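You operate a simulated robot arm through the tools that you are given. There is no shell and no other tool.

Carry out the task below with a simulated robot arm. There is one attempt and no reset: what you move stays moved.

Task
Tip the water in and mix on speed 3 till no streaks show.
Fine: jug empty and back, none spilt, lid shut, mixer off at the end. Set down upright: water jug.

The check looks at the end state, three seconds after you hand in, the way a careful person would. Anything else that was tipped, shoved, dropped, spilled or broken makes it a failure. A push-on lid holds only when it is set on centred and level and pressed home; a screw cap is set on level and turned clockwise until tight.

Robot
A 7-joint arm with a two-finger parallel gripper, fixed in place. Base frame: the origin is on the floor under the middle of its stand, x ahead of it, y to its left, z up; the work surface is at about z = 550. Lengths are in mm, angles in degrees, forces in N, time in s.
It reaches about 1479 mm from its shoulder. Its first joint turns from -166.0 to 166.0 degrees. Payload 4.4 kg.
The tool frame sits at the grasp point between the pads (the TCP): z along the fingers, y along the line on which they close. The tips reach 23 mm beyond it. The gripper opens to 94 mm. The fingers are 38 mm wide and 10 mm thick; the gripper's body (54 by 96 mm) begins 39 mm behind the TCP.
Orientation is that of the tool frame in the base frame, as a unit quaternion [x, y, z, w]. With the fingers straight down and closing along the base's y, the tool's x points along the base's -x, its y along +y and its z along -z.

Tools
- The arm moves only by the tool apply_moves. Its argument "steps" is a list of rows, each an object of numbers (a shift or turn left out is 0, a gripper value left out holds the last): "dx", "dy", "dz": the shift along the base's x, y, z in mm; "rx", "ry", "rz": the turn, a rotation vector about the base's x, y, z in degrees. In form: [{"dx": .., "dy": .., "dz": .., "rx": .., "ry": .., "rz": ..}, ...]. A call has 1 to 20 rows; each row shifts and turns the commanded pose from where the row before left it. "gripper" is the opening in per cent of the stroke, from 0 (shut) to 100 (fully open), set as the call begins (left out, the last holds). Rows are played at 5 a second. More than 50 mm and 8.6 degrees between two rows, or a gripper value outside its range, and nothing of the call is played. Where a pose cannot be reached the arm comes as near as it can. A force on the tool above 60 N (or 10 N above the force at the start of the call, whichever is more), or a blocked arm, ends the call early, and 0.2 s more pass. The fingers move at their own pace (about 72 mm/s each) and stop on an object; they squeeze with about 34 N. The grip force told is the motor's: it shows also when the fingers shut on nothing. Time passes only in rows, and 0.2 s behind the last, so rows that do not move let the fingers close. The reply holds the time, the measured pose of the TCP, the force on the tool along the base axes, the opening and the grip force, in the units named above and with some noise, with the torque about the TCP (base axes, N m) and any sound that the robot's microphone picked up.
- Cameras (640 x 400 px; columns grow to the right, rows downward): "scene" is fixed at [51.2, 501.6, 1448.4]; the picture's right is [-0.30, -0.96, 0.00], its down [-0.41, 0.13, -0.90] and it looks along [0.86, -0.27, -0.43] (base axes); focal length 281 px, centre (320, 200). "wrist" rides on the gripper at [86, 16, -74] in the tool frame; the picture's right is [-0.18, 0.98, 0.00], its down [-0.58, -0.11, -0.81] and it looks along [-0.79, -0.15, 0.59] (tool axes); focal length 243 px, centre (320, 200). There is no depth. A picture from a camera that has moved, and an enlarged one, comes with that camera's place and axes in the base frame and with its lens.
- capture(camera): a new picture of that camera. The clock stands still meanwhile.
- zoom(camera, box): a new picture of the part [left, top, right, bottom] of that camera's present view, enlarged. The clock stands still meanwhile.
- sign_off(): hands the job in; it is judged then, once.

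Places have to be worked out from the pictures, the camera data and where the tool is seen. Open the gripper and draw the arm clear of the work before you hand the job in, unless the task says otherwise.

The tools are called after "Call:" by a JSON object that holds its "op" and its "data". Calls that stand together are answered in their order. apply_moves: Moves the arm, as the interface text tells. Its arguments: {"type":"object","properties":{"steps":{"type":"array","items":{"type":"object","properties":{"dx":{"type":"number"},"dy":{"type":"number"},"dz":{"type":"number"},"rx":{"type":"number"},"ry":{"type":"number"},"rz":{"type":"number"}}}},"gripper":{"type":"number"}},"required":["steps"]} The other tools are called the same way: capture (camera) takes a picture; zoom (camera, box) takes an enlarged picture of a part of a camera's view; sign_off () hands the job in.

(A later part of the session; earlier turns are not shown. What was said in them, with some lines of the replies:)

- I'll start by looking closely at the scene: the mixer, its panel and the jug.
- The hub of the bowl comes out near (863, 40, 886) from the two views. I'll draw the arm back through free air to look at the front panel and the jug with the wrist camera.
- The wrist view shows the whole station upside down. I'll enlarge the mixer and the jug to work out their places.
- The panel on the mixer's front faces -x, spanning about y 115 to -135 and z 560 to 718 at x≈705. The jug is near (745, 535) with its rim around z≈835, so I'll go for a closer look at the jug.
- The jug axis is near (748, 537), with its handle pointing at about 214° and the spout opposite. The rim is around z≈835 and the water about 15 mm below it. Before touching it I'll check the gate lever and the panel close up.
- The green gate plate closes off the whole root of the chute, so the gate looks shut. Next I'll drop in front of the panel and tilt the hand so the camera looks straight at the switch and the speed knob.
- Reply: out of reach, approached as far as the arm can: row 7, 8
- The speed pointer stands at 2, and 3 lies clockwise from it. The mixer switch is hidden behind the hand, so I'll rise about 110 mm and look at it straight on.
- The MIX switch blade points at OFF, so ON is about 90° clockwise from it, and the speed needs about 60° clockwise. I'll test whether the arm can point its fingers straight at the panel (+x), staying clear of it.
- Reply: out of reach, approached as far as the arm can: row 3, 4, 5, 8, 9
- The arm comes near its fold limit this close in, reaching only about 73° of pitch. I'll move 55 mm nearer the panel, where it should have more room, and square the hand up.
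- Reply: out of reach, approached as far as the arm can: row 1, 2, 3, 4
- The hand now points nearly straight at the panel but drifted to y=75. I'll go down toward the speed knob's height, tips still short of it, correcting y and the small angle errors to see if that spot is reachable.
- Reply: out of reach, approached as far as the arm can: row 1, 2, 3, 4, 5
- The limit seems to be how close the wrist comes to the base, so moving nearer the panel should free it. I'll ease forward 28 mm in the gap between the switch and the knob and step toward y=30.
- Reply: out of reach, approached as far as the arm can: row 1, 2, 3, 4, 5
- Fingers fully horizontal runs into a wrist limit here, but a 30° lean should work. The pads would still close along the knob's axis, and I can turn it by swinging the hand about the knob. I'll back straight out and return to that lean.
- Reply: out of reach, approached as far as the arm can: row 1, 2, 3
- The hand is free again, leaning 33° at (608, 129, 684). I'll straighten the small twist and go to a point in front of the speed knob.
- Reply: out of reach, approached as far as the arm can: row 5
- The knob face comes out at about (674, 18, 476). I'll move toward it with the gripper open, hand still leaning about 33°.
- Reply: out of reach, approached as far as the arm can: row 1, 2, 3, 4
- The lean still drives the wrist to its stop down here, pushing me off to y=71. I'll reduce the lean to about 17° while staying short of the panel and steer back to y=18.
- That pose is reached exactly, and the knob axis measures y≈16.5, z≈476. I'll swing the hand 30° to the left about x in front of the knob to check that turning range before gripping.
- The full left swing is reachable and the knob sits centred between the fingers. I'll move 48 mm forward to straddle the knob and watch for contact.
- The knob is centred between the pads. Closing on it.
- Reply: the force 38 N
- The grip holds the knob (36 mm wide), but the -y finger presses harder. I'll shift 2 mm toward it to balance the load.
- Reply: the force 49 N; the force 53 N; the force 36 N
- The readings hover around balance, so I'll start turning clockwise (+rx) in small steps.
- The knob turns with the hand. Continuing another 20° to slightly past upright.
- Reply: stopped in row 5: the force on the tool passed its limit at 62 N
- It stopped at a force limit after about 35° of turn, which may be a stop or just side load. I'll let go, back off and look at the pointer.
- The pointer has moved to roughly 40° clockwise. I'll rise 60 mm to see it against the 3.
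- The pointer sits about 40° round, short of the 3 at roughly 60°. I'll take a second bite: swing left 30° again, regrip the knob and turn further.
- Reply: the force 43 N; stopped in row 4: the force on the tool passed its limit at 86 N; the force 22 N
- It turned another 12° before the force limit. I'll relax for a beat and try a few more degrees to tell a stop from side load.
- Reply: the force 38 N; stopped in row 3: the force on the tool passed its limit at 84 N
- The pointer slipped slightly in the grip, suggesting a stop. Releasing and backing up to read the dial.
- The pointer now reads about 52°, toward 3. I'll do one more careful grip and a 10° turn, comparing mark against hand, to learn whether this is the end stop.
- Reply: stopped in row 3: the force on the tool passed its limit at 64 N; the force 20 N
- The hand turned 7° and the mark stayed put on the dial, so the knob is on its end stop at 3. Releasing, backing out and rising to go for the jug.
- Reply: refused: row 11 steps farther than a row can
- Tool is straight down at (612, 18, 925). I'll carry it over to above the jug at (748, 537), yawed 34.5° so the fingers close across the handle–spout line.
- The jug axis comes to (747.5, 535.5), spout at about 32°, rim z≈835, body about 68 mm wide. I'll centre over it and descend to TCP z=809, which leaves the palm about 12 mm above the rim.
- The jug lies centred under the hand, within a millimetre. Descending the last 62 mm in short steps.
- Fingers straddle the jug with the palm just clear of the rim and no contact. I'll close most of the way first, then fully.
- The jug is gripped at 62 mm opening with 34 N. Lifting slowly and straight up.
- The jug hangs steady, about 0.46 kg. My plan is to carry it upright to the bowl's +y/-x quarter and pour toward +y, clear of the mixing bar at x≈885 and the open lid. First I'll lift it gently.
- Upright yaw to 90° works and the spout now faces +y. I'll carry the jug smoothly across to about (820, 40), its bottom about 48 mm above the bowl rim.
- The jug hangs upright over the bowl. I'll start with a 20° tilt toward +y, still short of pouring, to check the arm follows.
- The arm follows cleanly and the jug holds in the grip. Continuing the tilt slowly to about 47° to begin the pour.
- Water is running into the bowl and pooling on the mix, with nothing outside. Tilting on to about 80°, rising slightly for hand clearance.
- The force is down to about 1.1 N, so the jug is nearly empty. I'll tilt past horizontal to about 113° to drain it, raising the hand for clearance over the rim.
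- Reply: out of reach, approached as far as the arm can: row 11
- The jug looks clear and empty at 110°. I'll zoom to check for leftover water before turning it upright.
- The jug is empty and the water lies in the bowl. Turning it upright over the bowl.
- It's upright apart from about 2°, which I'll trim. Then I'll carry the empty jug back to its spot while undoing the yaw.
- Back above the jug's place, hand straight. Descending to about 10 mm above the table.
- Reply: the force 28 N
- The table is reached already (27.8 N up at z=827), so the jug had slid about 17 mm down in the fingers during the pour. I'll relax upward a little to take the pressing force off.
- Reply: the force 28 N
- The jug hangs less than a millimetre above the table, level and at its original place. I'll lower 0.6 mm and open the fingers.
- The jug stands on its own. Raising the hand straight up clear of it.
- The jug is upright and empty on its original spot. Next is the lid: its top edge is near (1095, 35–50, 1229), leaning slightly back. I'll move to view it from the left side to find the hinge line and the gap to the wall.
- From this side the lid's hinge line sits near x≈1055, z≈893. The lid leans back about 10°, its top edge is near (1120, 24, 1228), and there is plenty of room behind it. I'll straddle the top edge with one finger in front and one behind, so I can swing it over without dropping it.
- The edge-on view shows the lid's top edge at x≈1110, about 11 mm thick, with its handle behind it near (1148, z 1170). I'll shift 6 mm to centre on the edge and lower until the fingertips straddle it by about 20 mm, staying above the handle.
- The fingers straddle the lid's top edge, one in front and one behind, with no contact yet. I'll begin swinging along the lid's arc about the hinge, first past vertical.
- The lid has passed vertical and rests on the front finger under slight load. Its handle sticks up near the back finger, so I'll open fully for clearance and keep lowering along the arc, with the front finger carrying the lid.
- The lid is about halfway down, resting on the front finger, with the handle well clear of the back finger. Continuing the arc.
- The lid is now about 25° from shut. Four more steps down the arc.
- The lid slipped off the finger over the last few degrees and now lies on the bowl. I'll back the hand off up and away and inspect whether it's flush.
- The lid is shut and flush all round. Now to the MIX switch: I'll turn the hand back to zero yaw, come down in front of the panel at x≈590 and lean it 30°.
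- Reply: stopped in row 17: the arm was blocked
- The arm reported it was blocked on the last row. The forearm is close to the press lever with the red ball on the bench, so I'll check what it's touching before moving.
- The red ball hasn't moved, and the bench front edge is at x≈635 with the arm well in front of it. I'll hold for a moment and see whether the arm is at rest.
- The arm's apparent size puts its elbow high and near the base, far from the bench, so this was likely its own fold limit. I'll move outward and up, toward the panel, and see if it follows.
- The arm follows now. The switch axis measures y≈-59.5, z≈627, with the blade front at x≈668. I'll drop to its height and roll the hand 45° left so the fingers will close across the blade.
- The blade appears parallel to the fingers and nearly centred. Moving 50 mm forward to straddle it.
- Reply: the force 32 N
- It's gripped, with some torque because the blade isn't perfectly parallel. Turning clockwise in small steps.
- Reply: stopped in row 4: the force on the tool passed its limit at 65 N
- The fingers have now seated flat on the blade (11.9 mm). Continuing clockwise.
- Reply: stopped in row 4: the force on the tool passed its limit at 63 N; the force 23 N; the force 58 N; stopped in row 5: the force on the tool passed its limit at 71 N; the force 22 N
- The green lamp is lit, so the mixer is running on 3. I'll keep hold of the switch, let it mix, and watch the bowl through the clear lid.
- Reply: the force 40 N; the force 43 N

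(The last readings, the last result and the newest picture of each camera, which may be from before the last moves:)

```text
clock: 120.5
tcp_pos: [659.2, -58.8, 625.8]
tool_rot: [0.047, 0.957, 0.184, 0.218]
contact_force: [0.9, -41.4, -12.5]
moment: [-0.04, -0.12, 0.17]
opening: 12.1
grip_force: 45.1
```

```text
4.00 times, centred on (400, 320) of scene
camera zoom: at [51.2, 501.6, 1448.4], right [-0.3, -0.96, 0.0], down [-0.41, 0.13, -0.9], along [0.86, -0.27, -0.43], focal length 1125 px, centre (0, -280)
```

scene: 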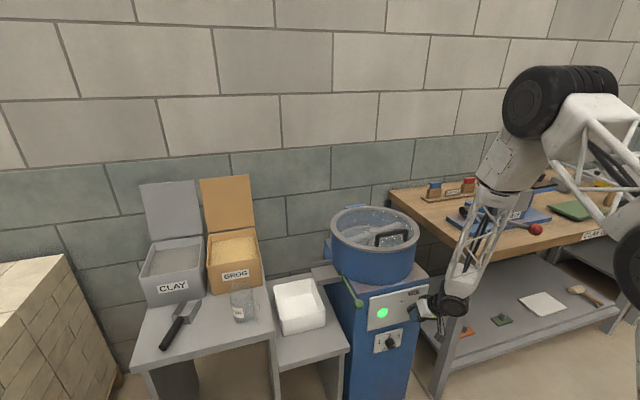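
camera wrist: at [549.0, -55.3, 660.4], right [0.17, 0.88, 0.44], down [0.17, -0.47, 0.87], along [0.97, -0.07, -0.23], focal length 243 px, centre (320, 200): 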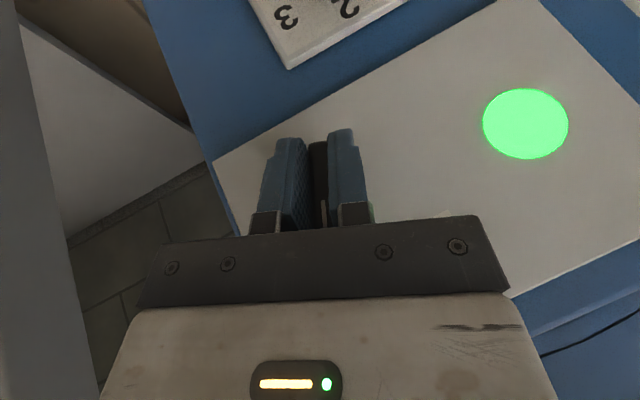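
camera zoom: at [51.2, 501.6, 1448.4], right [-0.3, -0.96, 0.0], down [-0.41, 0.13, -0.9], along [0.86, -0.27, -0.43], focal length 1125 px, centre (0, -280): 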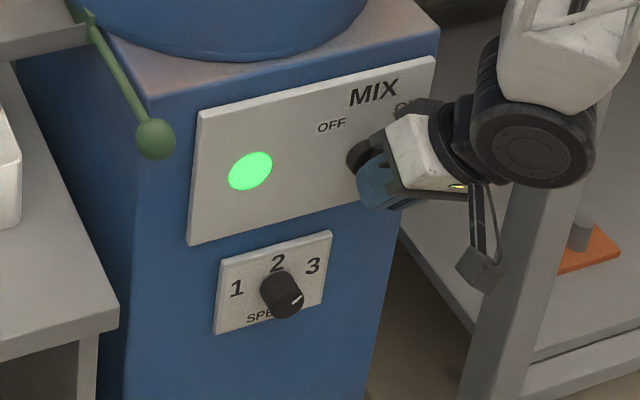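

The bar has turned between pictures, so it's mixing. I'll wait and watch for streaks.

Call:
{"op": "apply_moves", "data": {"steps": [{}, {}, {}, {}, {}, {}, {}, {}, {}, {}, {}, {}, {}, {}, {}, {}, {}, {}, {}, {}]}}

Call:
{"op": "zoom", "data": {"camera": "scene", "box": [335, 200, 425, 260]}}

```text
clock: 124.7
tcp_pos: [660.3, -60.5, 625.1]
tool_rot: [0.047, 0.957, 0.186, 0.217]
contact_force: [1.5, -50.8, -14.2]
moment: [0.02, -0.23, -0.02]
opening: 12.1
grip_force: 45.2
```

```text
6.67 times, centred on (380, 230) of scene
camera zoom: at [51.2, 501.6, 1448.4], right [-0.3, -0.96, 0.0], down [-0.41, 0.13, -0.9], along [0.86, -0.27, -0.43], focal length 1875 px, centre (-80, 0)
```

zoom: 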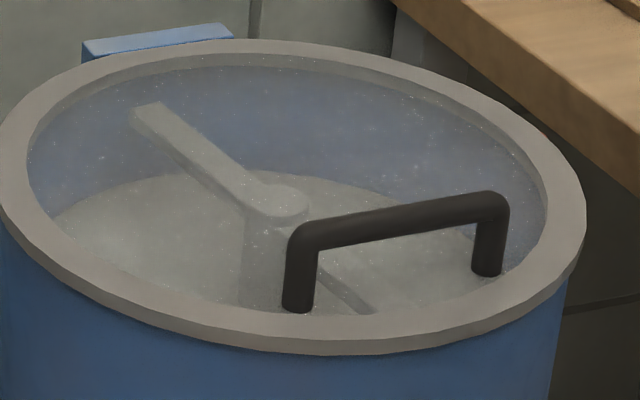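

The mix looks greyer, but the lid is dusty so I need a closer look. I'll also ease the side load on the switch a little while it keeps mixing.

Call:
{"op": "apply_moves", "data": {"steps": [{"dy": -0.8}, {}, {}, {}, {}, {}, {}, {}, {}, {}]}}

Call:
{"op": "zoom", "data": {"camera": "scene", "box": [338, 215, 388, 250]}}

Call:
{"op": "zoom", "data": {"camera": "scene", "box": [375, 215, 425, 250]}}

```text
clock: 126.9
tcp_pos: [658.5, -60.3, 626.2]
tool_rot: [0.046, 0.957, 0.184, 0.217]
contact_force: [8.4, 38.7, -3.2]
moment: [0.07, -0.15, 1.22]
opening: 12.2
grip_force: 45.0
```

```text
11.43 times, centred on (363, 232) of scene
camera zoom: at [51.2, 501.6, 1448.4], right [-0.3, -0.96, 0.0], down [-0.41, 0.13, -0.9], along [0.86, -0.27, -0.43], focal length 3214 px, centre (-171, -171)
```

zoom: 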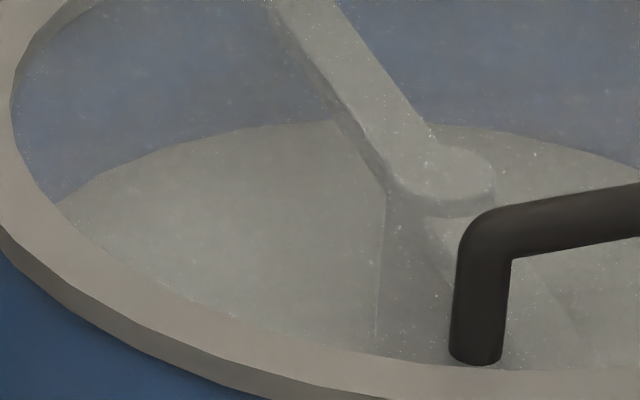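

```text
11.43 times, centred on (400, 232) of scene
camera zoom: at [51.2, 501.6, 1448.4], right [-0.3, -0.96, 0.0], down [-0.41, 0.13, -0.9], along [0.86, -0.27, -0.43], focal length 3214 px, centre (-594, -171)
```

zoom: 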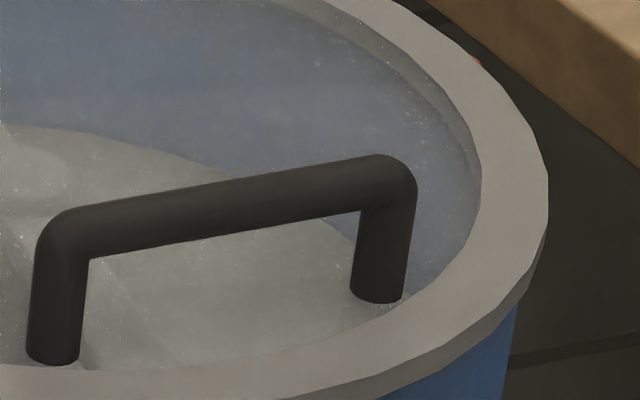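

The surface already looks nearly even. I'll keep mixing and compare, so I don't stop short.

Call:
{"op": "apply_moves", "data": {"steps": [{"dy": 0.4}, {}, {}, {}, {}, {}, {}, {}, {}, {}, {}, {}, {}, {}, {}, {}, {}, {}, {}, {}]}}

Call:
{"op": "zoom", "data": {"camera": "scene", "box": [338, 215, 388, 250]}}

Call:
{"op": "zoom", "data": {"camera": "scene", "box": [335, 200, 425, 260]}}

```text
clock: 129.3
tcp_pos: [659.7, -60.7, 624.7]
tool_rot: [0.046, 0.957, 0.186, 0.219]
contact_force: [-1.8, 4.2, 3.1]
moment: [0.04, -0.81, 0.65]
opening: 11.9
grip_force: 45.1
stopped in row 12: the force on the tool passed its limit at 61 N (the readings are from after the stop); the commanded pose is now the measured one
```

```text
11.43 times, centred on (363, 232) of scene
camera zoom: at [51.2, 501.6, 1448.4], right [-0.3, -0.96, 0.0], down [-0.41, 0.13, -0.9], along [0.86, -0.27, -0.43], focal length 3214 px, centre (-171, -171)
```

zoom: 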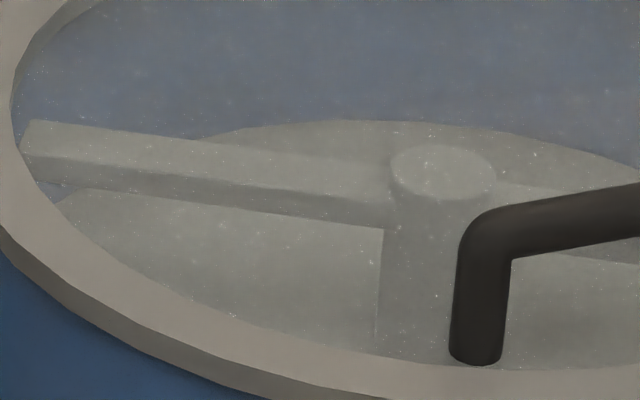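

```text
6.67 times, centred on (380, 230) of scene
camera zoom: at [51.2, 501.6, 1448.4], right [-0.3, -0.96, 0.0], down [-0.41, 0.13, -0.9], along [0.86, -0.27, -0.43], focal length 1875 px, centre (-80, 0)
```

zoom: 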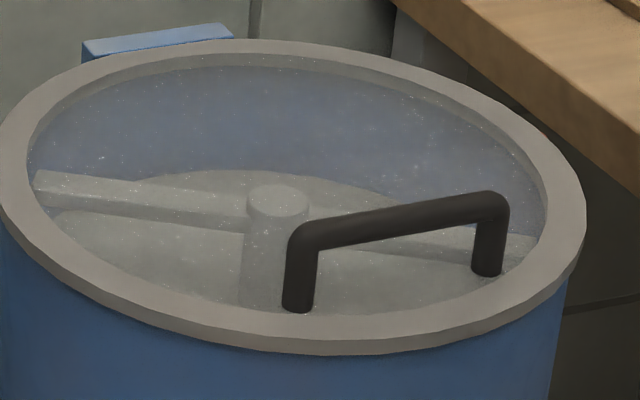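

The forces creep while I hold the switch, so I'll let go of it (lamp should stay lit), back straight out, and take a close look through the lid from above.

Call:
{"op": "apply_moves", "data": {"steps": [{}, {}, {}, {"dx": -12}, {"dx": -18}, {"dx": -20}, {"rx": -7}, {"rx": -7, "dz": 20}, {"rx": -7, "dz": 40}, {"dz": 45}], "gripper": 100}}

Call:
{"op": "capture", "data": {"camera": "wrist"}}

Call:
{"op": "zoom", "data": {"camera": "scene", "box": [335, 200, 445, 360]}}

```text
clock: 131.5
tcp_pos: [609.7, -56.9, 734.1]
tool_rot: [0.005, 0.975, 0.008, 0.224]
contact_force: [-0.5, 0.4, -0.2]
moment: [-0.03, 0.01, 0.01]
opening: 94.1
grip_force: 0.0
```

```text
taken
camera wrist: at [499.4, -42.3, 763.6], right [0.17, 0.98, 0.1], down [0.17, -0.13, 0.98], along [0.97, -0.15, -0.19], focal length 243 px, centre (320, 200)
```

wrist: 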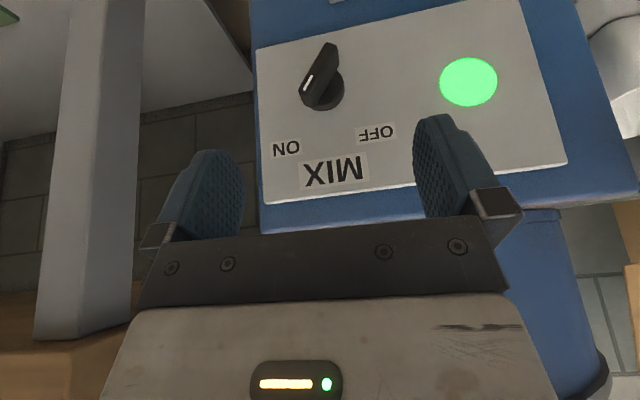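

```text
2.50 times, centred on (390, 280) of scene
camera zoom: at [51.2, 501.6, 1448.4], right [-0.3, -0.96, 0.0], down [-0.41, 0.13, -0.9], along [0.86, -0.27, -0.43], focal length 703 px, centre (145, 0)
```

zoom: 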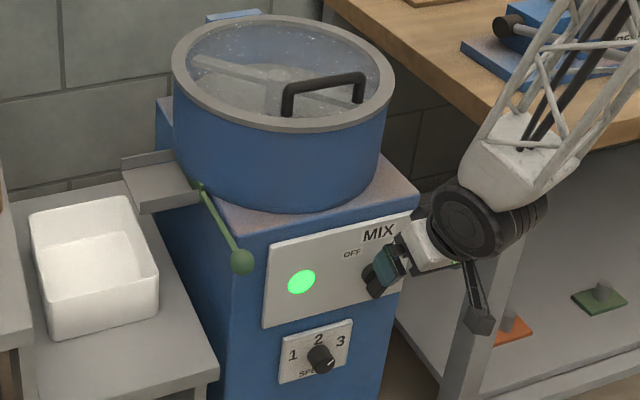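

The switch sits at ON and the lamp stays lit. I'll rise for a close look at the mix through the lid with the wrist camera.

Call:
{"op": "apply_moves", "data": {"steps": [{"dz": 40}, {"dz": 45}, {"dz": 45, "ry": 6}, {"dz": 45, "ry": 6}, {"dz": 45, "ry": 6}, {"dz": 45, "ry": 6}, {"dz": 45, "dy": 10}, {"dx": 20, "dy": 20, "dz": 20}]}}

Call:
{"op": "capture", "data": {"camera": "wrist"}}

Call:
{"op": "zoom", "data": {"camera": "wrist", "box": [240, 80, 420, 230]}}

```text
clock: 133.3
tcp_pos: [626.8, -44.8, 1039.3]
tool_rot: [0.012, 0.999, -0.03, 0.044]
contact_force: [-0.2, 0.7, -0.5]
moment: [0.0, -0.06, 0.02]
opening: 93.7
grip_force: 0.0
out of reach, approached as far as the arm can: row 3, 4
```

```text
taken
camera wrist: at [534.6, -21.7, 1105.5], right [0.21, 0.98, -0.04], down [0.51, -0.07, 0.86], along [0.84, -0.2, -0.51], focal length 243 px, centre (320, 200)
```

wrist: 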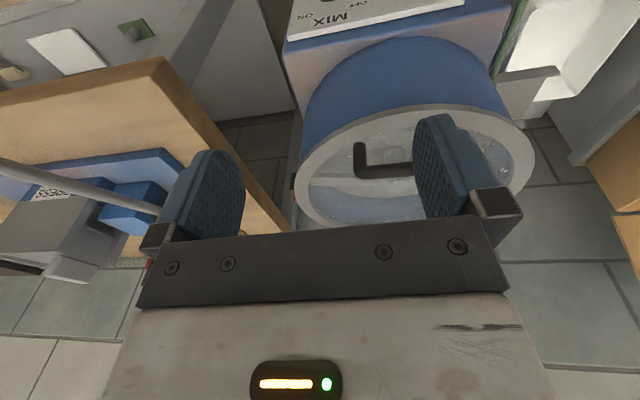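

```text
2.67 times, centred on (330, 155) of wrist
camera zoom: at [534.6, -21.7, 1105.5], right [0.21, 0.98, -0.04], down [0.51, -0.07, 0.86], along [0.84, -0.2, -0.51], focal length 647 px, centre (293, 320)
```

zoom: 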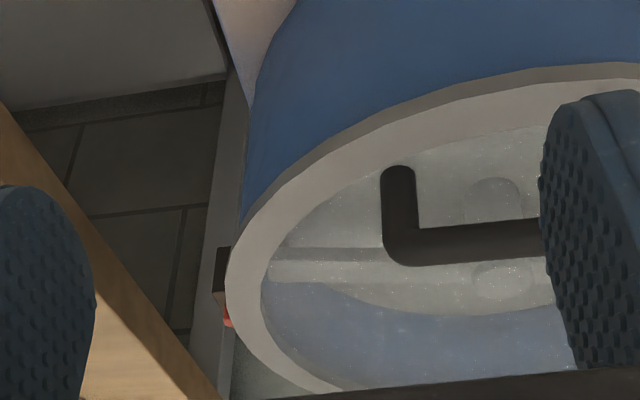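

Call:
{"op": "apply_moves", "data": {"steps": [{"dz": 30, "dy": 25, "rx": 3.4, "ry": 5, "rz": 1.4}, {"dz": 35, "dy": 30}, {"dz": 35, "dy": 30}, {"dz": 20, "dy": 10}]}}

Call:
{"op": "capture", "data": {"camera": "wrist"}}

Call:
{"op": "zoom", "data": {"camera": "wrist", "box": [240, 60, 420, 200]}}

```text
clock: 134.3
tcp_pos: [628.1, 51.5, 1157.5]
tool_rot: [0.0, 1.0, 0.0, 0.0]
contact_force: [0.8, 0.5, 0.0]
moment: [-0.04, 0.0, -0.02]
opening: 94.0
grip_force: 0.0
```

```text
taken
camera wrist: at [541.1, 68.3, 1232.3], right [0.18, 0.98, 0.0], down [0.58, -0.11, 0.81], along [0.79, -0.15, -0.59], focal length 243 px, centre (320, 200)
```

wrist: 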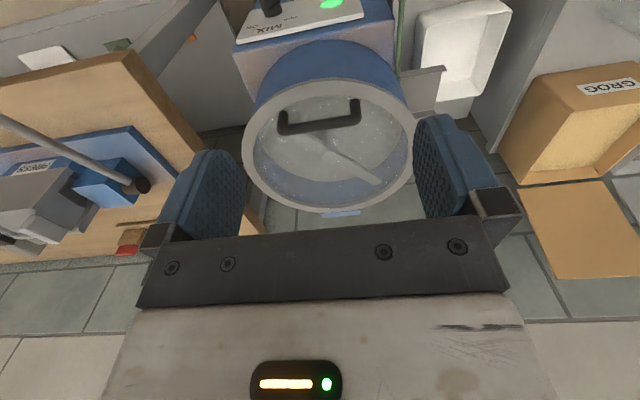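

```text
2.86 times, centred on (330, 130) of wrist
camera zoom: at [541.1, 68.3, 1232.3], right [0.18, 0.98, 0.0], down [0.58, -0.11, 0.81], along [0.79, -0.15, -0.59], focal length 693 px, centre (291, 400)
```

zoom: 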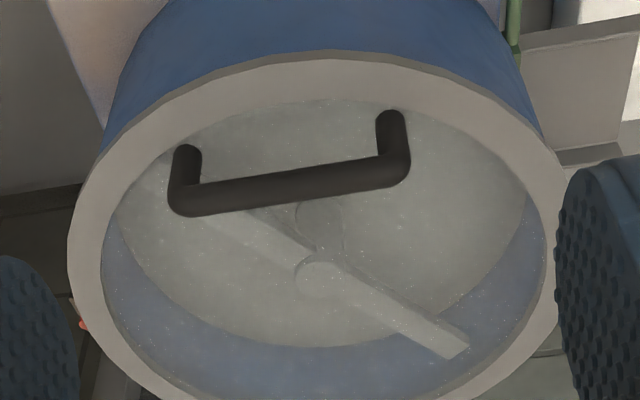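

Call:
{"op": "zoom", "data": {"camera": "wrist", "box": [265, 90, 345, 160]}}

Call:
{"op": "zoom", "data": {"camera": "wrist", "box": [330, 90, 410, 160]}}

```text
5.71 times, centred on (305, 125) of wrist
camera zoom: at [541.1, 68.3, 1232.3], right [0.18, 0.98, 0.0], down [0.58, -0.11, 0.81], along [0.79, -0.15, -0.59], focal length 1386 px, centre (406, 629)
```

zoom: 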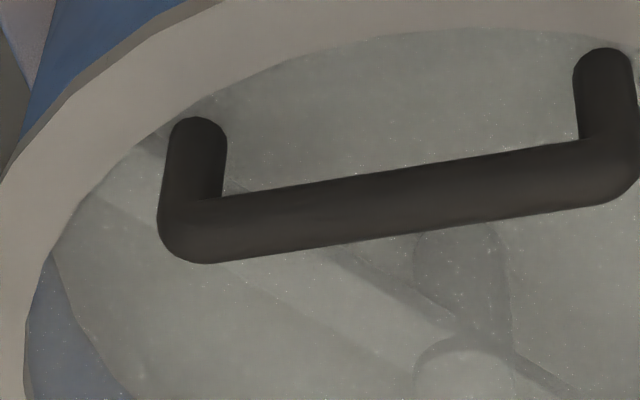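

```text
5.71 times, centred on (370, 125) of wrist
camera zoom: at [541.1, 68.3, 1232.3], right [0.18, 0.98, 0.0], down [0.58, -0.11, 0.81], along [0.79, -0.15, -0.59], focal length 1386 px, centre (34, 629)
```

zoom: 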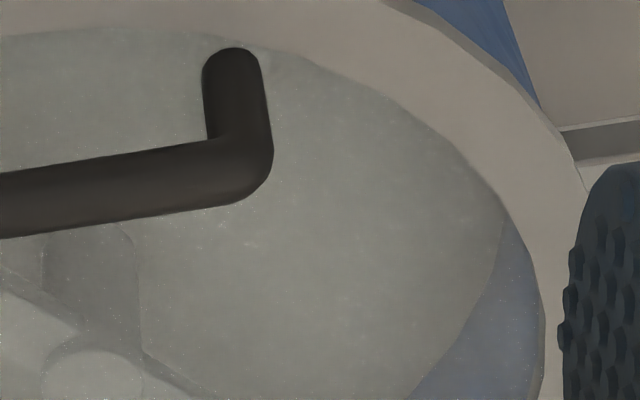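

No streaks show anywhere on the mix, and it has run about 17 s on speed 3. I'll go back down to the switch to turn it off, keeping a bit farther from the base this time.

Call:
{"op": "apply_moves", "data": {"steps": [{"dy": -20, "dz": -35}, {"dy": -20, "dz": -40}, {"dy": -20, "dz": -40}, {"dy": -20, "dz": -40}, {"dy": -20, "dz": -40}, {"dy": -9, "dz": -45}, {"dz": -45}, {"dz": -40}, {"dz": -30}, {"dz": -25, "ry": -6}, {"dz": -25, "ry": -6}, {"dz": -25, "ry": -7}, {"dz": -25, "ry": -6.5}, {}]}}

Call:
{"op": "capture", "data": {"camera": "wrist"}}

Call:
{"op": "zoom", "data": {"camera": "scene", "box": [335, 200, 425, 260]}}

```text
clock: 137.3
tcp_pos: [631.0, -58.2, 697.4]
tool_rot: [0.001, 0.975, -0.002, 0.223]
contact_force: [0.7, -0.1, 4.3]
moment: [-0.01, 0.18, 0.01]
opening: 94.0
grip_force: 0.0
```

```text
taken
camera wrist: at [519.8, -41.9, 728.2], right [0.17, 0.98, 0.08], down [0.17, -0.11, 0.98], along [0.97, -0.15, -0.19], focal length 243 px, centre (320, 200)
```

wrist: 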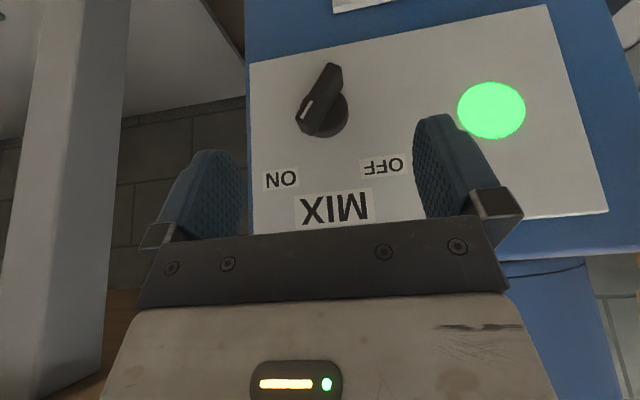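

```text
6.67 times, centred on (380, 230) of scene
camera zoom: at [51.2, 501.6, 1448.4], right [-0.3, -0.96, 0.0], down [-0.41, 0.13, -0.9], along [0.86, -0.27, -0.43], focal length 1875 px, centre (-80, 0)
```

zoom: 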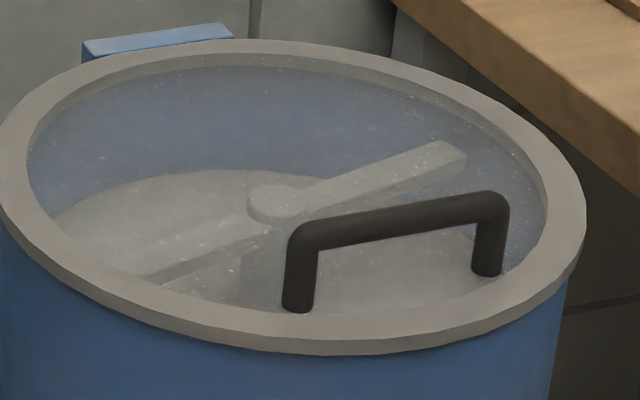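

Call:
{"op": "apply_moves", "data": {"steps": [{"dx": -10}, {"dx": -8, "dz": -20, "rx": 7.5}, {"dz": -25, "rx": 7.5}, {"dz": -26, "dy": -1, "rx": 7.5}, {}]}}

Call:
{"op": "capture", "data": {"camera": "wrist"}}

```text
clock: 138.5
tcp_pos: [612.2, -57.4, 624.4]
tool_rot: [0.043, 0.957, 0.189, 0.218]
contact_force: [0.1, 0.4, -0.6]
moment: [0.01, -0.01, -0.01]
opening: 93.9
grip_force: 0.1
```

```text
taken
camera wrist: at [501.9, -53.7, 661.5], right [0.17, 0.88, 0.45], down [0.17, -0.47, 0.86], along [0.97, -0.07, -0.23], focal length 243 px, centre (320, 200)
```

wrist: 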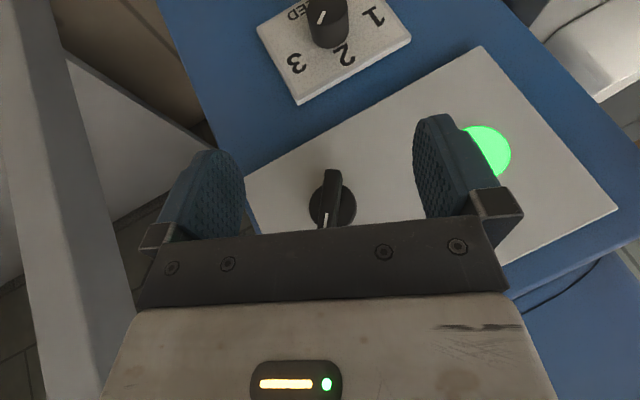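

Aligned with the blade again, lamp still green. Moving forward over it and gripping.

Call:
{"op": "apply_moves", "data": {"steps": [{"dx": 15, "dy": -1}, {"dx": 15}, {"dx": 10}, {"dx": 6}, {}]}}

Call:
{"op": "apply_moves", "data": {"steps": [{}, {}, {}, {}], "gripper": 0}}

Call:
{"op": "capture", "data": {"camera": "wrist"}}

```text
clock: 139.7
tcp_pos: [658.2, -58.6, 627.7]
tool_rot: [0.044, 0.957, 0.189, 0.218]
contact_force: [-0.3, 0.3, 0.4]
moment: [-0.01, -0.01, 0.02]
opening: 94.0
grip_force: 0.1
```

```text
clock: 140.7
tcp_pos: [658.6, -61.2, 626.9]
tool_rot: [0.044, 0.957, 0.189, 0.218]
contact_force: [12.1, -48.9, -17.6]
moment: [-0.03, -0.35, -0.32]
opening: 11.7
grip_force: 45.1
```

```text
taken
camera wrist: at [548.1, -56.8, 662.0], right [0.17, 0.88, 0.45], down [0.17, -0.47, 0.86], along [0.97, -0.07, -0.23], focal length 243 px, centre (320, 200)
```

wrist: 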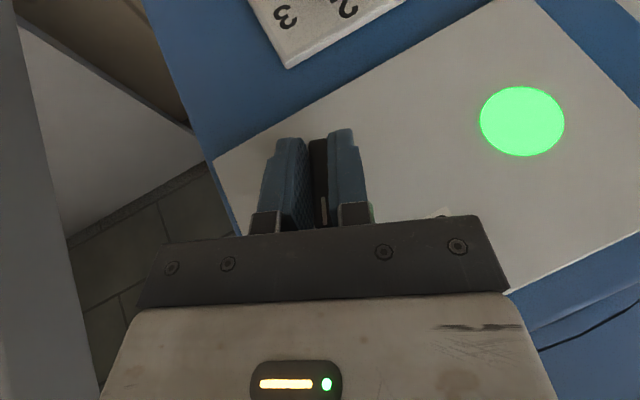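

The blade is gripped flat. Turning counter-clockwise toward OFF, easing the side load.

Call:
{"op": "apply_moves", "data": {"steps": [{"dy": -0.7, "dz": -0.3}, {"rx": -4}, {"rx": -4}, {"rx": -4}, {"rx": -4}]}}

Call:
{"op": "apply_moves", "data": {"steps": [{"rx": -4}, {"rx": -4}, {"rx": -4}, {"rx": -4}]}}

Call:
{"op": "apply_moves", "data": {"steps": [{"rx": -4}, {"rx": -4}, {"rx": -4}, {"rx": -4}]}}

Call:
{"op": "capture", "data": {"camera": "wrist"}}

```text
clock: 141.2
tcp_pos: [657.8, -60.3, 628.2]
tool_rot: [0.043, 0.959, 0.177, 0.218]
contact_force: [-0.3, -9.3, -2.8]
moment: [-0.03, -1.52, -0.21]
opening: 11.8
grip_force: 45.1
stopped in row 2: the force on the tool passed its limit at 68 N (the readings are from after the stop); the commanded pose is now the measured one
```

```text
clock: 142.2
tcp_pos: [659.1, -60.7, 627.6]
tool_rot: [0.01, 0.974, 0.043, 0.222]
contact_force: [-8.9, 40.7, 26.5]
moment: [0.1, 0.78, 0.72]
opening: 11.9
grip_force: 45.2
```

```text
clock: 142.8
tcp_pos: [658.5, -61.6, 628.2]
tool_rot: [-0.002, 0.975, -0.005, 0.221]
contact_force: [2.3, 14.8, 4.6]
moment: [0.01, 1.48, 0.15]
opening: 11.6
grip_force: 44.9
stopped in row 2: the force on the tool passed its limit at 62 N (the readings are from after the stop); the commanded pose is now the measured one
```

```text
taken
camera wrist: at [548.2, -43.4, 658.0], right [0.17, 0.98, 0.07], down [0.18, -0.1, 0.98], along [0.97, -0.15, -0.19], focal length 243 px, centre (320, 200)
```

wrist: 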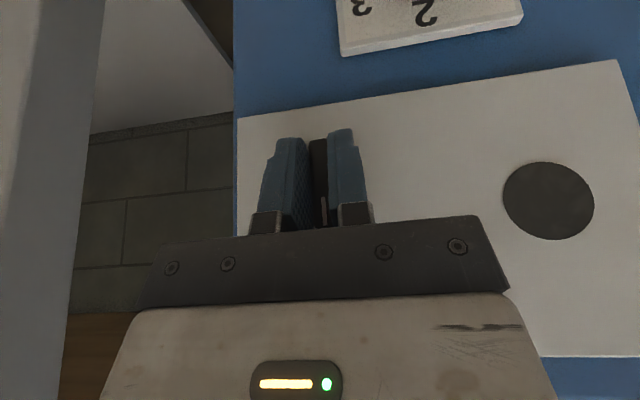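

The lamp has gone out. I'll keep turning to the full OFF position.

Call:
{"op": "apply_moves", "data": {"steps": [{"rx": -4}, {"rx": -4}, {"rx": -4}, {"rx": -4}]}}

Call:
{"op": "apply_moves", "data": {"steps": [{"rx": -4}, {"rx": -4}, {"rx": -4}, {"rx": -4}]}}

Call:
{"op": "capture", "data": {"camera": "wrist"}}

```text
clock: 143.8
tcp_pos: [658.7, -60.7, 626.1]
tool_rot: [-0.032, 0.965, -0.143, 0.219]
contact_force: [26.3, 43.1, -24.3]
moment: [0.09, 0.82, 0.09]
opening: 11.9
grip_force: 44.6
```

```text
clock: 144.8
tcp_pos: [657.6, -59.0, 626.5]
tool_rot: [-0.062, 0.935, -0.276, 0.213]
contact_force: [-5.9, 63.3, 5.5]
moment: [0.09, 0.1, 0.57]
opening: 11.7
grip_force: 45.0
```

```text
taken
camera wrist: at [548.1, -29.4, 643.8], right [0.17, 0.87, -0.47], down [0.17, 0.44, 0.88], along [0.97, -0.23, -0.08], focal length 243 px, centre (320, 200)
```

wrist: 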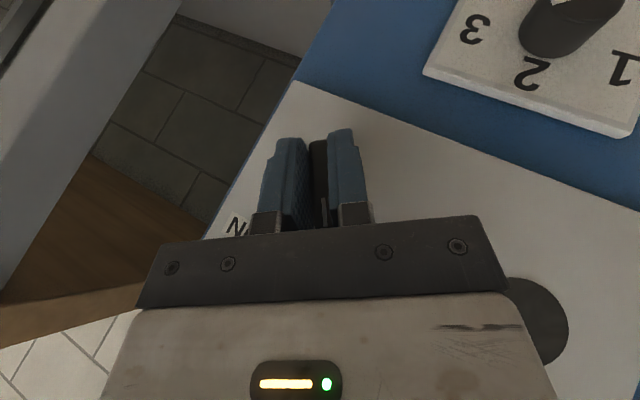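

The blade is back around -33°, its original OFF position. Releasing and backing straight out to check.

Call:
{"op": "apply_moves", "data": {"steps": [{}, {}, {}, {"dx": -12}, {"dx": -18}, {"dx": -18}, {"rx": 7.5}, {"rx": 7.5, "dz": 20}, {"rx": 7.5, "dz": 25}, {"rx": 7.5, "dz": 25}, {}], "gripper": 100}}

Call:
{"op": "capture", "data": {"camera": "wrist"}}

Call:
{"op": "zoom", "data": {"camera": "wrist", "box": [240, 60, 420, 220]}}

Call:
{"op": "zoom", "data": {"camera": "scene", "box": [335, 195, 425, 265]}}

```text
clock: 147.2
tcp_pos: [609.6, -59.4, 699.2]
tool_rot: [-0.005, 0.975, -0.024, 0.222]
contact_force: [2.4, -0.2, 4.2]
moment: [0.03, 0.19, -0.02]
opening: 94.0
grip_force: 0.0
```

```text
taken
camera wrist: at [499.7, -41.8, 727.9], right [0.17, 0.99, 0.03], down [0.18, -0.06, 0.98], along [0.97, -0.16, -0.18], focal length 243 px, centre (320, 200)
```

wrist: 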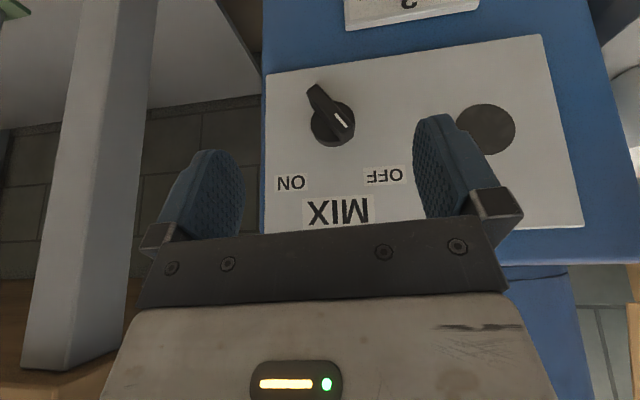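

```text
2.50 times, centred on (330, 140) of wrist
camera zoom: at [499.7, -41.8, 727.9], right [0.17, 0.99, 0.03], down [0.18, -0.06, 0.98], along [0.97, -0.16, -0.18], focal length 606 px, centre (295, 350)
```

zoom: 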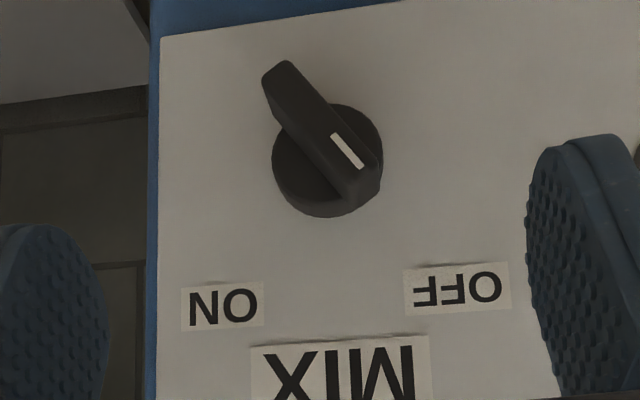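

```text
5.71 times, centred on (380, 230) of scene
camera zoom: at [51.2, 501.6, 1448.4], right [-0.3, -0.96, 0.0], down [-0.41, 0.13, -0.9], along [0.86, -0.27, -0.43], focal length 1607 px, centre (-23, 29)
```

zoom: 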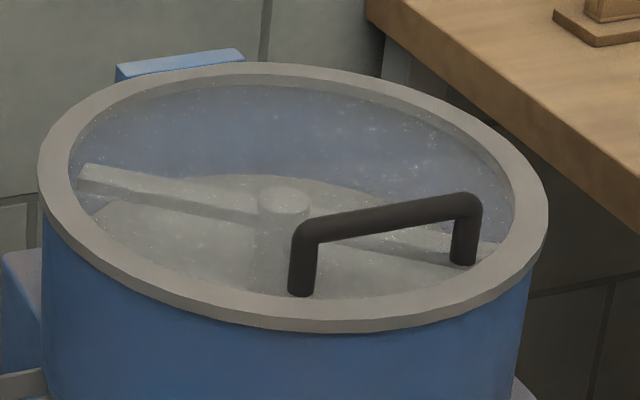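

The switch is at OFF with the lamp dark. I'll straighten the hand, rise clear and take a last look from above at the mix and the lid's seat.

Call:
{"op": "apply_moves", "data": {"steps": [{"dx": 5, "rx": 2.5}, {"dx": 5, "dz": 10, "ry": 7}, {"dz": 15, "ry": 7}, {"dz": 20, "ry": 7}, {"dz": 30, "ry": 4.5}, {"dz": 45}, {"dz": 45, "dy": 15}, {"dz": 45, "dy": 15}, {"dz": 45, "dy": 20}, {"dz": 45, "dy": 20}, {"dz": 45, "dy": 20}, {"dz": 45, "dy": 20}, {"dz": 40}, {}]}}

Call:
{"op": "capture", "data": {"camera": "wrist"}}

Call:
{"op": "zoom", "data": {"camera": "wrist", "box": [240, 60, 420, 220]}}

Call:
{"op": "capture", "data": {"camera": "scene"}}

```text
clock: 150.2
tcp_pos: [654.6, 37.7, 857.9]
tool_rot: [0.004, 0.975, 0.022, 0.221]
contact_force: [0.4, -0.5, -0.8]
moment: [0.05, -0.01, -0.04]
opening: 94.0
grip_force: 0.1
out of reach, approached as far as the arm can: row 1, 3, 4, 5, 8, 9, 10, 11, 12, 13
```

```text
taken
camera wrist: at [543.6, 52.7, 890.7], right [0.16, 0.98, 0.12], down [0.18, -0.15, 0.97], along [0.97, -0.14, -0.2], focal length 243 px, centre (320, 200)
```

wrist: 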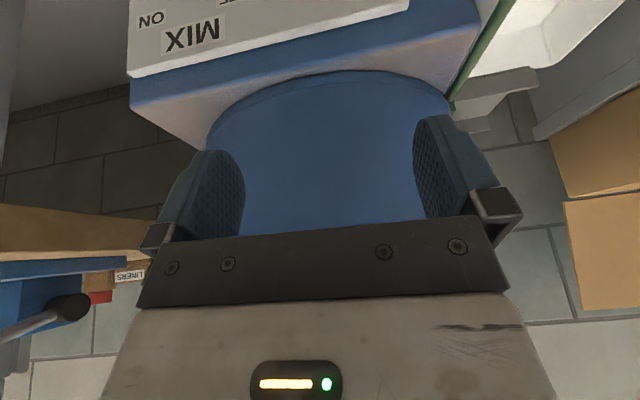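

```text
2.50 times, centred on (330, 140) of wrist
camera zoom: at [543.6, 52.7, 890.7], right [0.16, 0.98, 0.12], down [0.18, -0.15, 0.97], along [0.97, -0.14, -0.2], focal length 606 px, centre (295, 350)
```

zoom: 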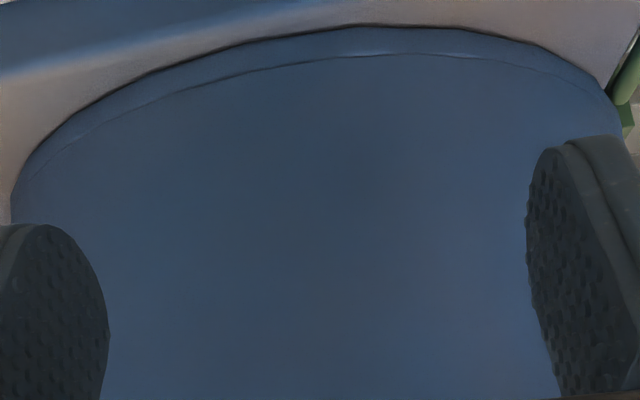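

```text
taken
```

scene: 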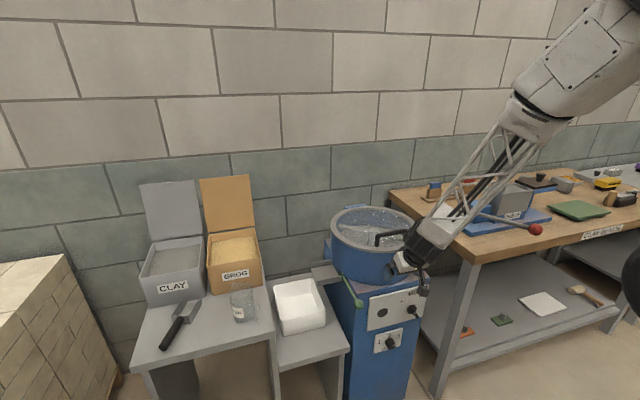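

The arm could not un-lean where it was and drifted to (655, 38, 858), still clear of the bowl with no contact force. I'll first back away and up without rotating.

Call:
{"op": "apply_moves", "data": {"steps": [{"dx": -15, "dz": 15}, {"dx": -15, "dz": 30}, {"dx": -10, "dz": 35}, {"dz": 40}, {}]}}

Call:
{"op": "capture", "data": {"camera": "scene"}}

```text
clock: 151.4
tcp_pos: [615.6, 26.2, 990.1]
tool_rot: [0.011, 0.985, -0.004, 0.169]
contact_force: [0.2, -0.1, -0.2]
moment: [0.01, 0.0, 0.02]
opening: 94.1
grip_force: 0.0
out of reach, approached as far as the arm can: row 1, 2, 3
```

```text
taken
```

scene: 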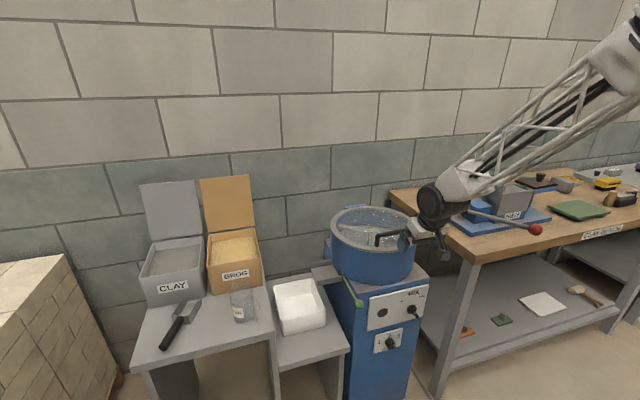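

Call:
{"op": "apply_moves", "data": {"steps": [{"dz": 20, "ry": 5}, {"dz": 25, "ry": 5}, {"dz": 30, "ry": 5}, {"dz": 30, "ry": 4.5}, {"dz": 30}, {"dz": 20}, {}]}}

Call:
{"op": "capture", "data": {"camera": "wrist"}}

Call:
{"op": "zoom", "data": {"camera": "wrist", "box": [240, 60, 420, 220]}}

```text
clock: 153.0
tcp_pos: [616.4, 26.9, 1147.3]
tool_rot: [0.011, 1.0, -0.006, 0.0]
contact_force: [0.0, -0.9, 0.3]
moment: [-0.01, -0.03, -0.04]
opening: 94.1
grip_force: 0.2
```

```text
taken
camera wrist: at [529.0, 46.9, 1222.0], right [0.21, 0.98, -0.01], down [0.58, -0.11, 0.81], along [0.79, -0.17, -0.59], focal length 243 px, centre (320, 200)
```

wrist: 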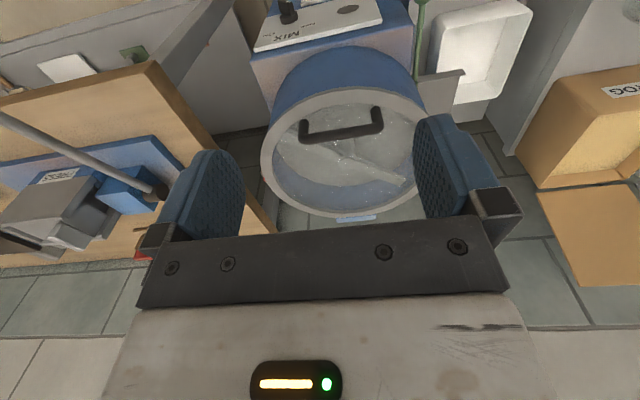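

```text
2.50 times, centred on (330, 140) of wrist
camera zoom: at [529.0, 46.9, 1222.0], right [0.21, 0.98, -0.01], down [0.58, -0.11, 0.81], along [0.79, -0.17, -0.59], focal length 606 px, centre (295, 350)
```

zoom: 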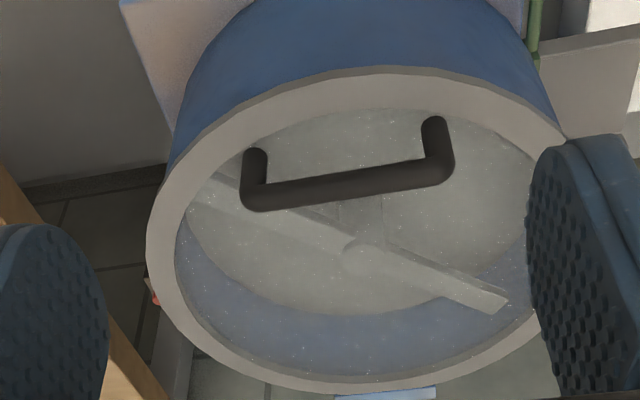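

The mix is even, the bar has stopped and the lid sits true all round. I'll move the arm clear toward its starting place and check the whole scene for drips or anything disturbed.

Call:
{"op": "apply_moves", "data": {"steps": [{"dz": 40}, {"dz": 45, "dy": 15}, {"dz": 45, "dy": 20, "dx": 10}, {"dz": 45, "dy": 25, "dx": 15}, {"dz": 30, "dy": 30, "dx": 20}, {"dx": 30, "dy": 30, "dz": 20}, {"dx": 30, "dy": 30}, {"dx": 30, "dy": 30}, {"dx": 30, "dy": 25}, {}]}}

Call:
{"op": "capture", "data": {"camera": "scene"}}

Call:
{"op": "zoom", "data": {"camera": "scene", "box": [290, 190, 450, 370]}}

Call:
{"op": "zoom", "data": {"camera": "scene", "box": [140, 240, 340, 375]}}

Call:
{"op": "capture", "data": {"camera": "wrist"}}

```text
refused: row 3 steps farther than a row can; nothing moved
```

```text
taken
```

scene: 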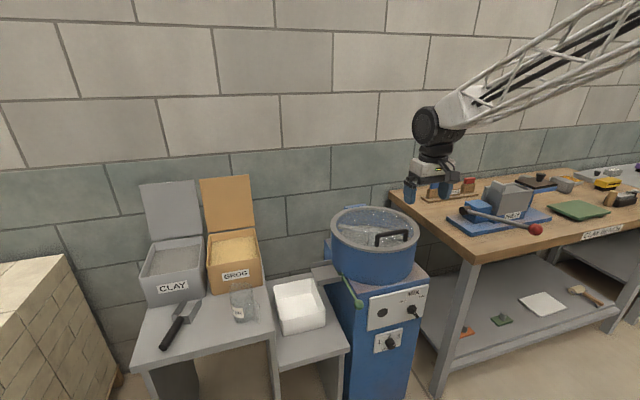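

```text
2.22 times, centred on (370, 280) of scene
camera zoom: at [51.2, 501.6, 1448.4], right [-0.3, -0.96, 0.0], down [-0.41, 0.13, -0.9], along [0.86, -0.27, -0.43], focal length 625 px, centre (209, 22)
```

zoom: 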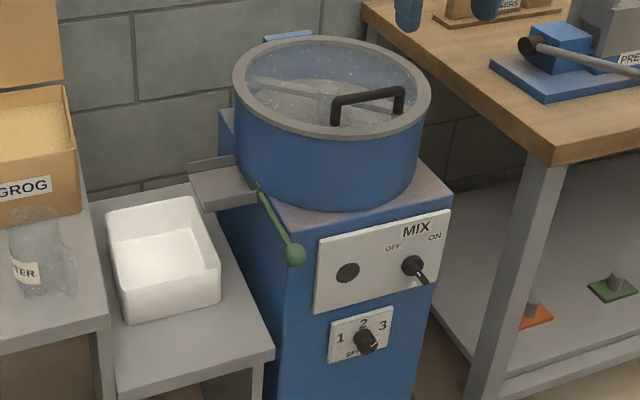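

```text
2.96 times, centred on (240, 308) of scene
camera zoom: at [51.2, 501.6, 1448.4], right [-0.3, -0.96, 0.0], down [-0.41, 0.13, -0.9], along [0.86, -0.27, -0.43], focal length 833 px, centre (557, -118)
```

zoom: 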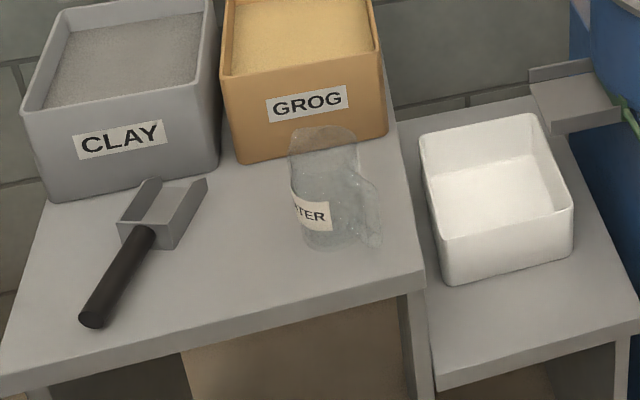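

```text
taken
camera wrist: at [529.0, 46.9, 1222.0], right [0.21, 0.98, -0.01], down [0.58, -0.11, 0.81], along [0.79, -0.17, -0.59], focal length 243 px, centre (320, 200)
```

wrist: 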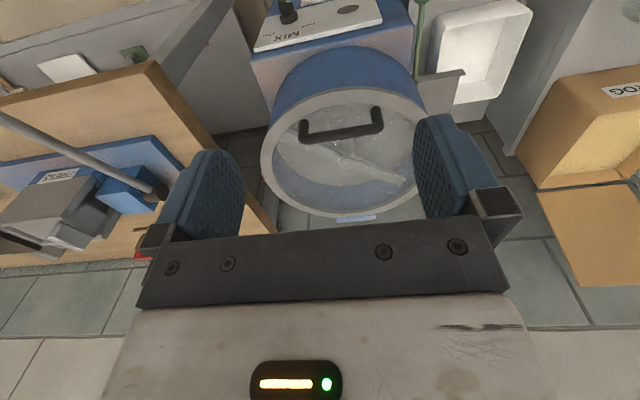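

Nothing is spilt or displaced. The jug is upright at its spot, the lid is shut, the switch is OFF, the speed is at 3 and the gate is closed. One step was too long, so I'll repeat the retreat with shorter ones.

Call:
{"op": "apply_moves", "data": {"steps": [{"dz": 40}, {"dz": 40, "dy": 10}, {"dz": 40, "dy": 15, "dx": 10}, {"dz": 40, "dy": 15, "dx": 10}, {"dz": 30, "dy": 25, "dx": 15}, {"dx": 25, "dy": 30, "dz": 10}, {"dx": 25, "dy": 30}, {"dx": 25, "dy": 30}, {"dx": 25, "dy": 25}, {}]}}

Call:
{"op": "capture", "data": {"camera": "scene"}}

Call:
{"op": "zoom", "data": {"camera": "scene", "box": [310, 190, 430, 290]}}

Call:
{"op": "capture", "data": {"camera": "wrist"}}

```text
clock: 155.2
tcp_pos: [751.9, 206.6, 1347.3]
tool_rot: [0.012, 1.0, -0.007, 0.001]
contact_force: [-0.1, 0.1, 0.1]
moment: [0.0, -0.01, 0.03]
opening: 94.1
grip_force: 0.1
```

```text
taken
```

scene: 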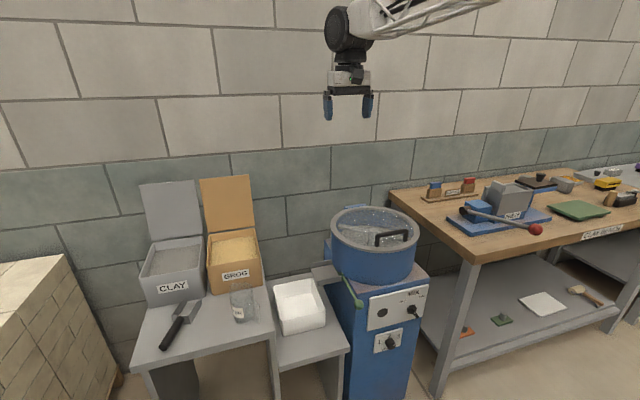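

```text
4.00 times, centred on (370, 240) of scene
camera zoom: at [51.2, 501.6, 1448.4], right [-0.3, -0.96, 0.0], down [-0.41, 0.13, -0.9], along [0.86, -0.27, -0.43], focal length 1125 px, centre (120, 40)
```

zoom: 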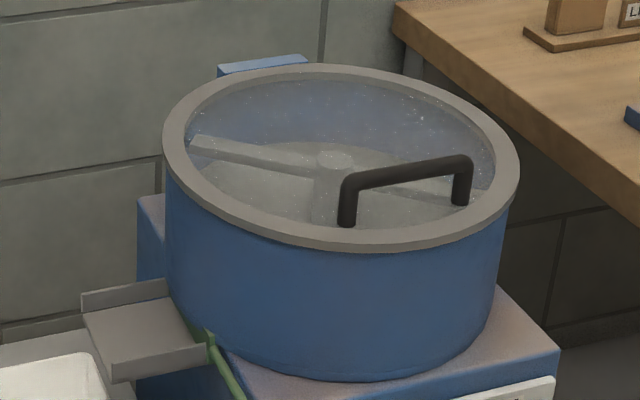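

```text
taken
camera wrist: at [664.9, 225.9, 1422.6], right [0.21, 0.98, -0.01], down [0.58, -0.11, 0.81], along [0.79, -0.17, -0.59], focal length 243 px, centre (320, 200)
```

wrist: 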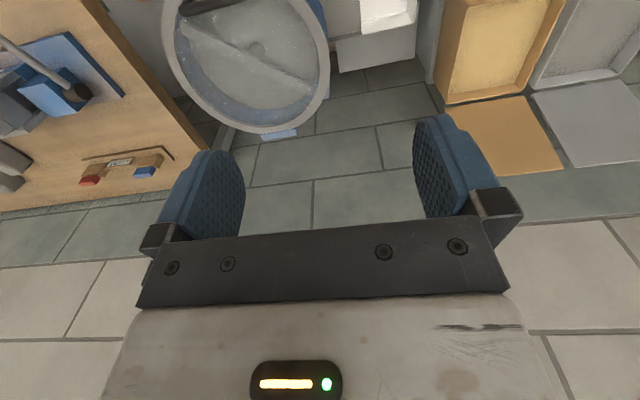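

The bar is at rest where it stopped. One last close check of the mix for streaks before handing in.

Call:
{"op": "zoom", "data": {"camera": "wrist", "box": [160, 0, 340, 140]}}

Call:
{"op": "zoom", "data": {"camera": "scene", "box": [215, 275, 275, 330]}}

```text
2.86 times, centred on (250, 70) of wrist
camera zoom: at [664.9, 225.9, 1422.6], right [0.21, 0.98, -0.01], down [0.58, -0.11, 0.81], along [0.79, -0.17, -0.59], focal length 693 px, centre (520, 571)
```

zoom: 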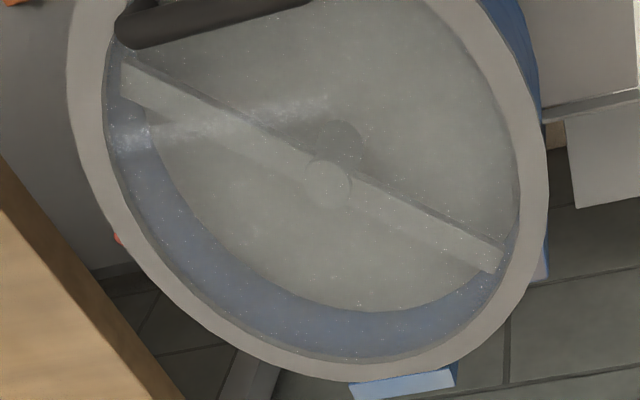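

```text
7.27 times, centred on (245, 302) of scene
camera zoom: at [51.2, 501.6, 1448.4], right [-0.3, -0.96, 0.0], down [-0.41, 0.13, -0.9], along [0.86, -0.27, -0.43], focal length 2046 px, centre (866, -546)
```

zoom: 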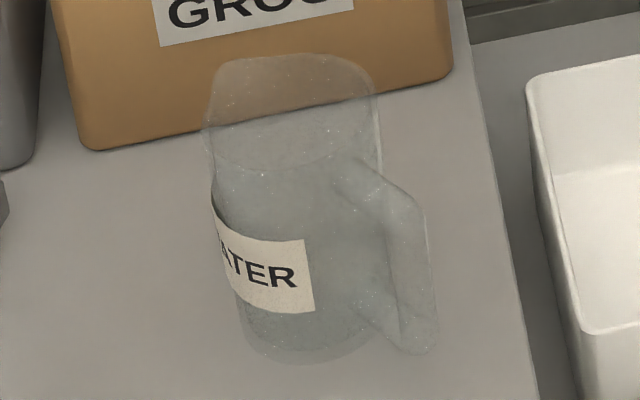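

The mix is one even grey and the mixer is off. The lid is shut, the empty jug stands upright in its place, nothing is spilt, and the arm is clear with the gripper open. Handing in.

Call:
{"op": "sign_off", "data": {}}

```text
The job is handed in.
```

The water is in the bowl and mixed on speed 3, and I've handed the job in. At hand-in:

- **Jug:** empty, upright and back in its original place. It slid about 17 mm in the grip during the pour but set down level.
- **Mix:** it ran about 25 s on speed 3, with the knob turned to its end stop at 3. I checked it through the lid from above and saw an even grey with no streaks.
- **Lid:** shut and sitting flush all round. It slipped off my finger on the way down and dropped the last part of the way on its own.
- **Mixer:** switch back at OFF, lamp dark, bar stopped. The speed knob is still at 3.
- **Spills:** none visible around the bowl, chute or tables, and the discharge gate stayed closed.

The gripper is open and the arm is clear of the work. The result of the check has not come back, so I can't confirm it passed.
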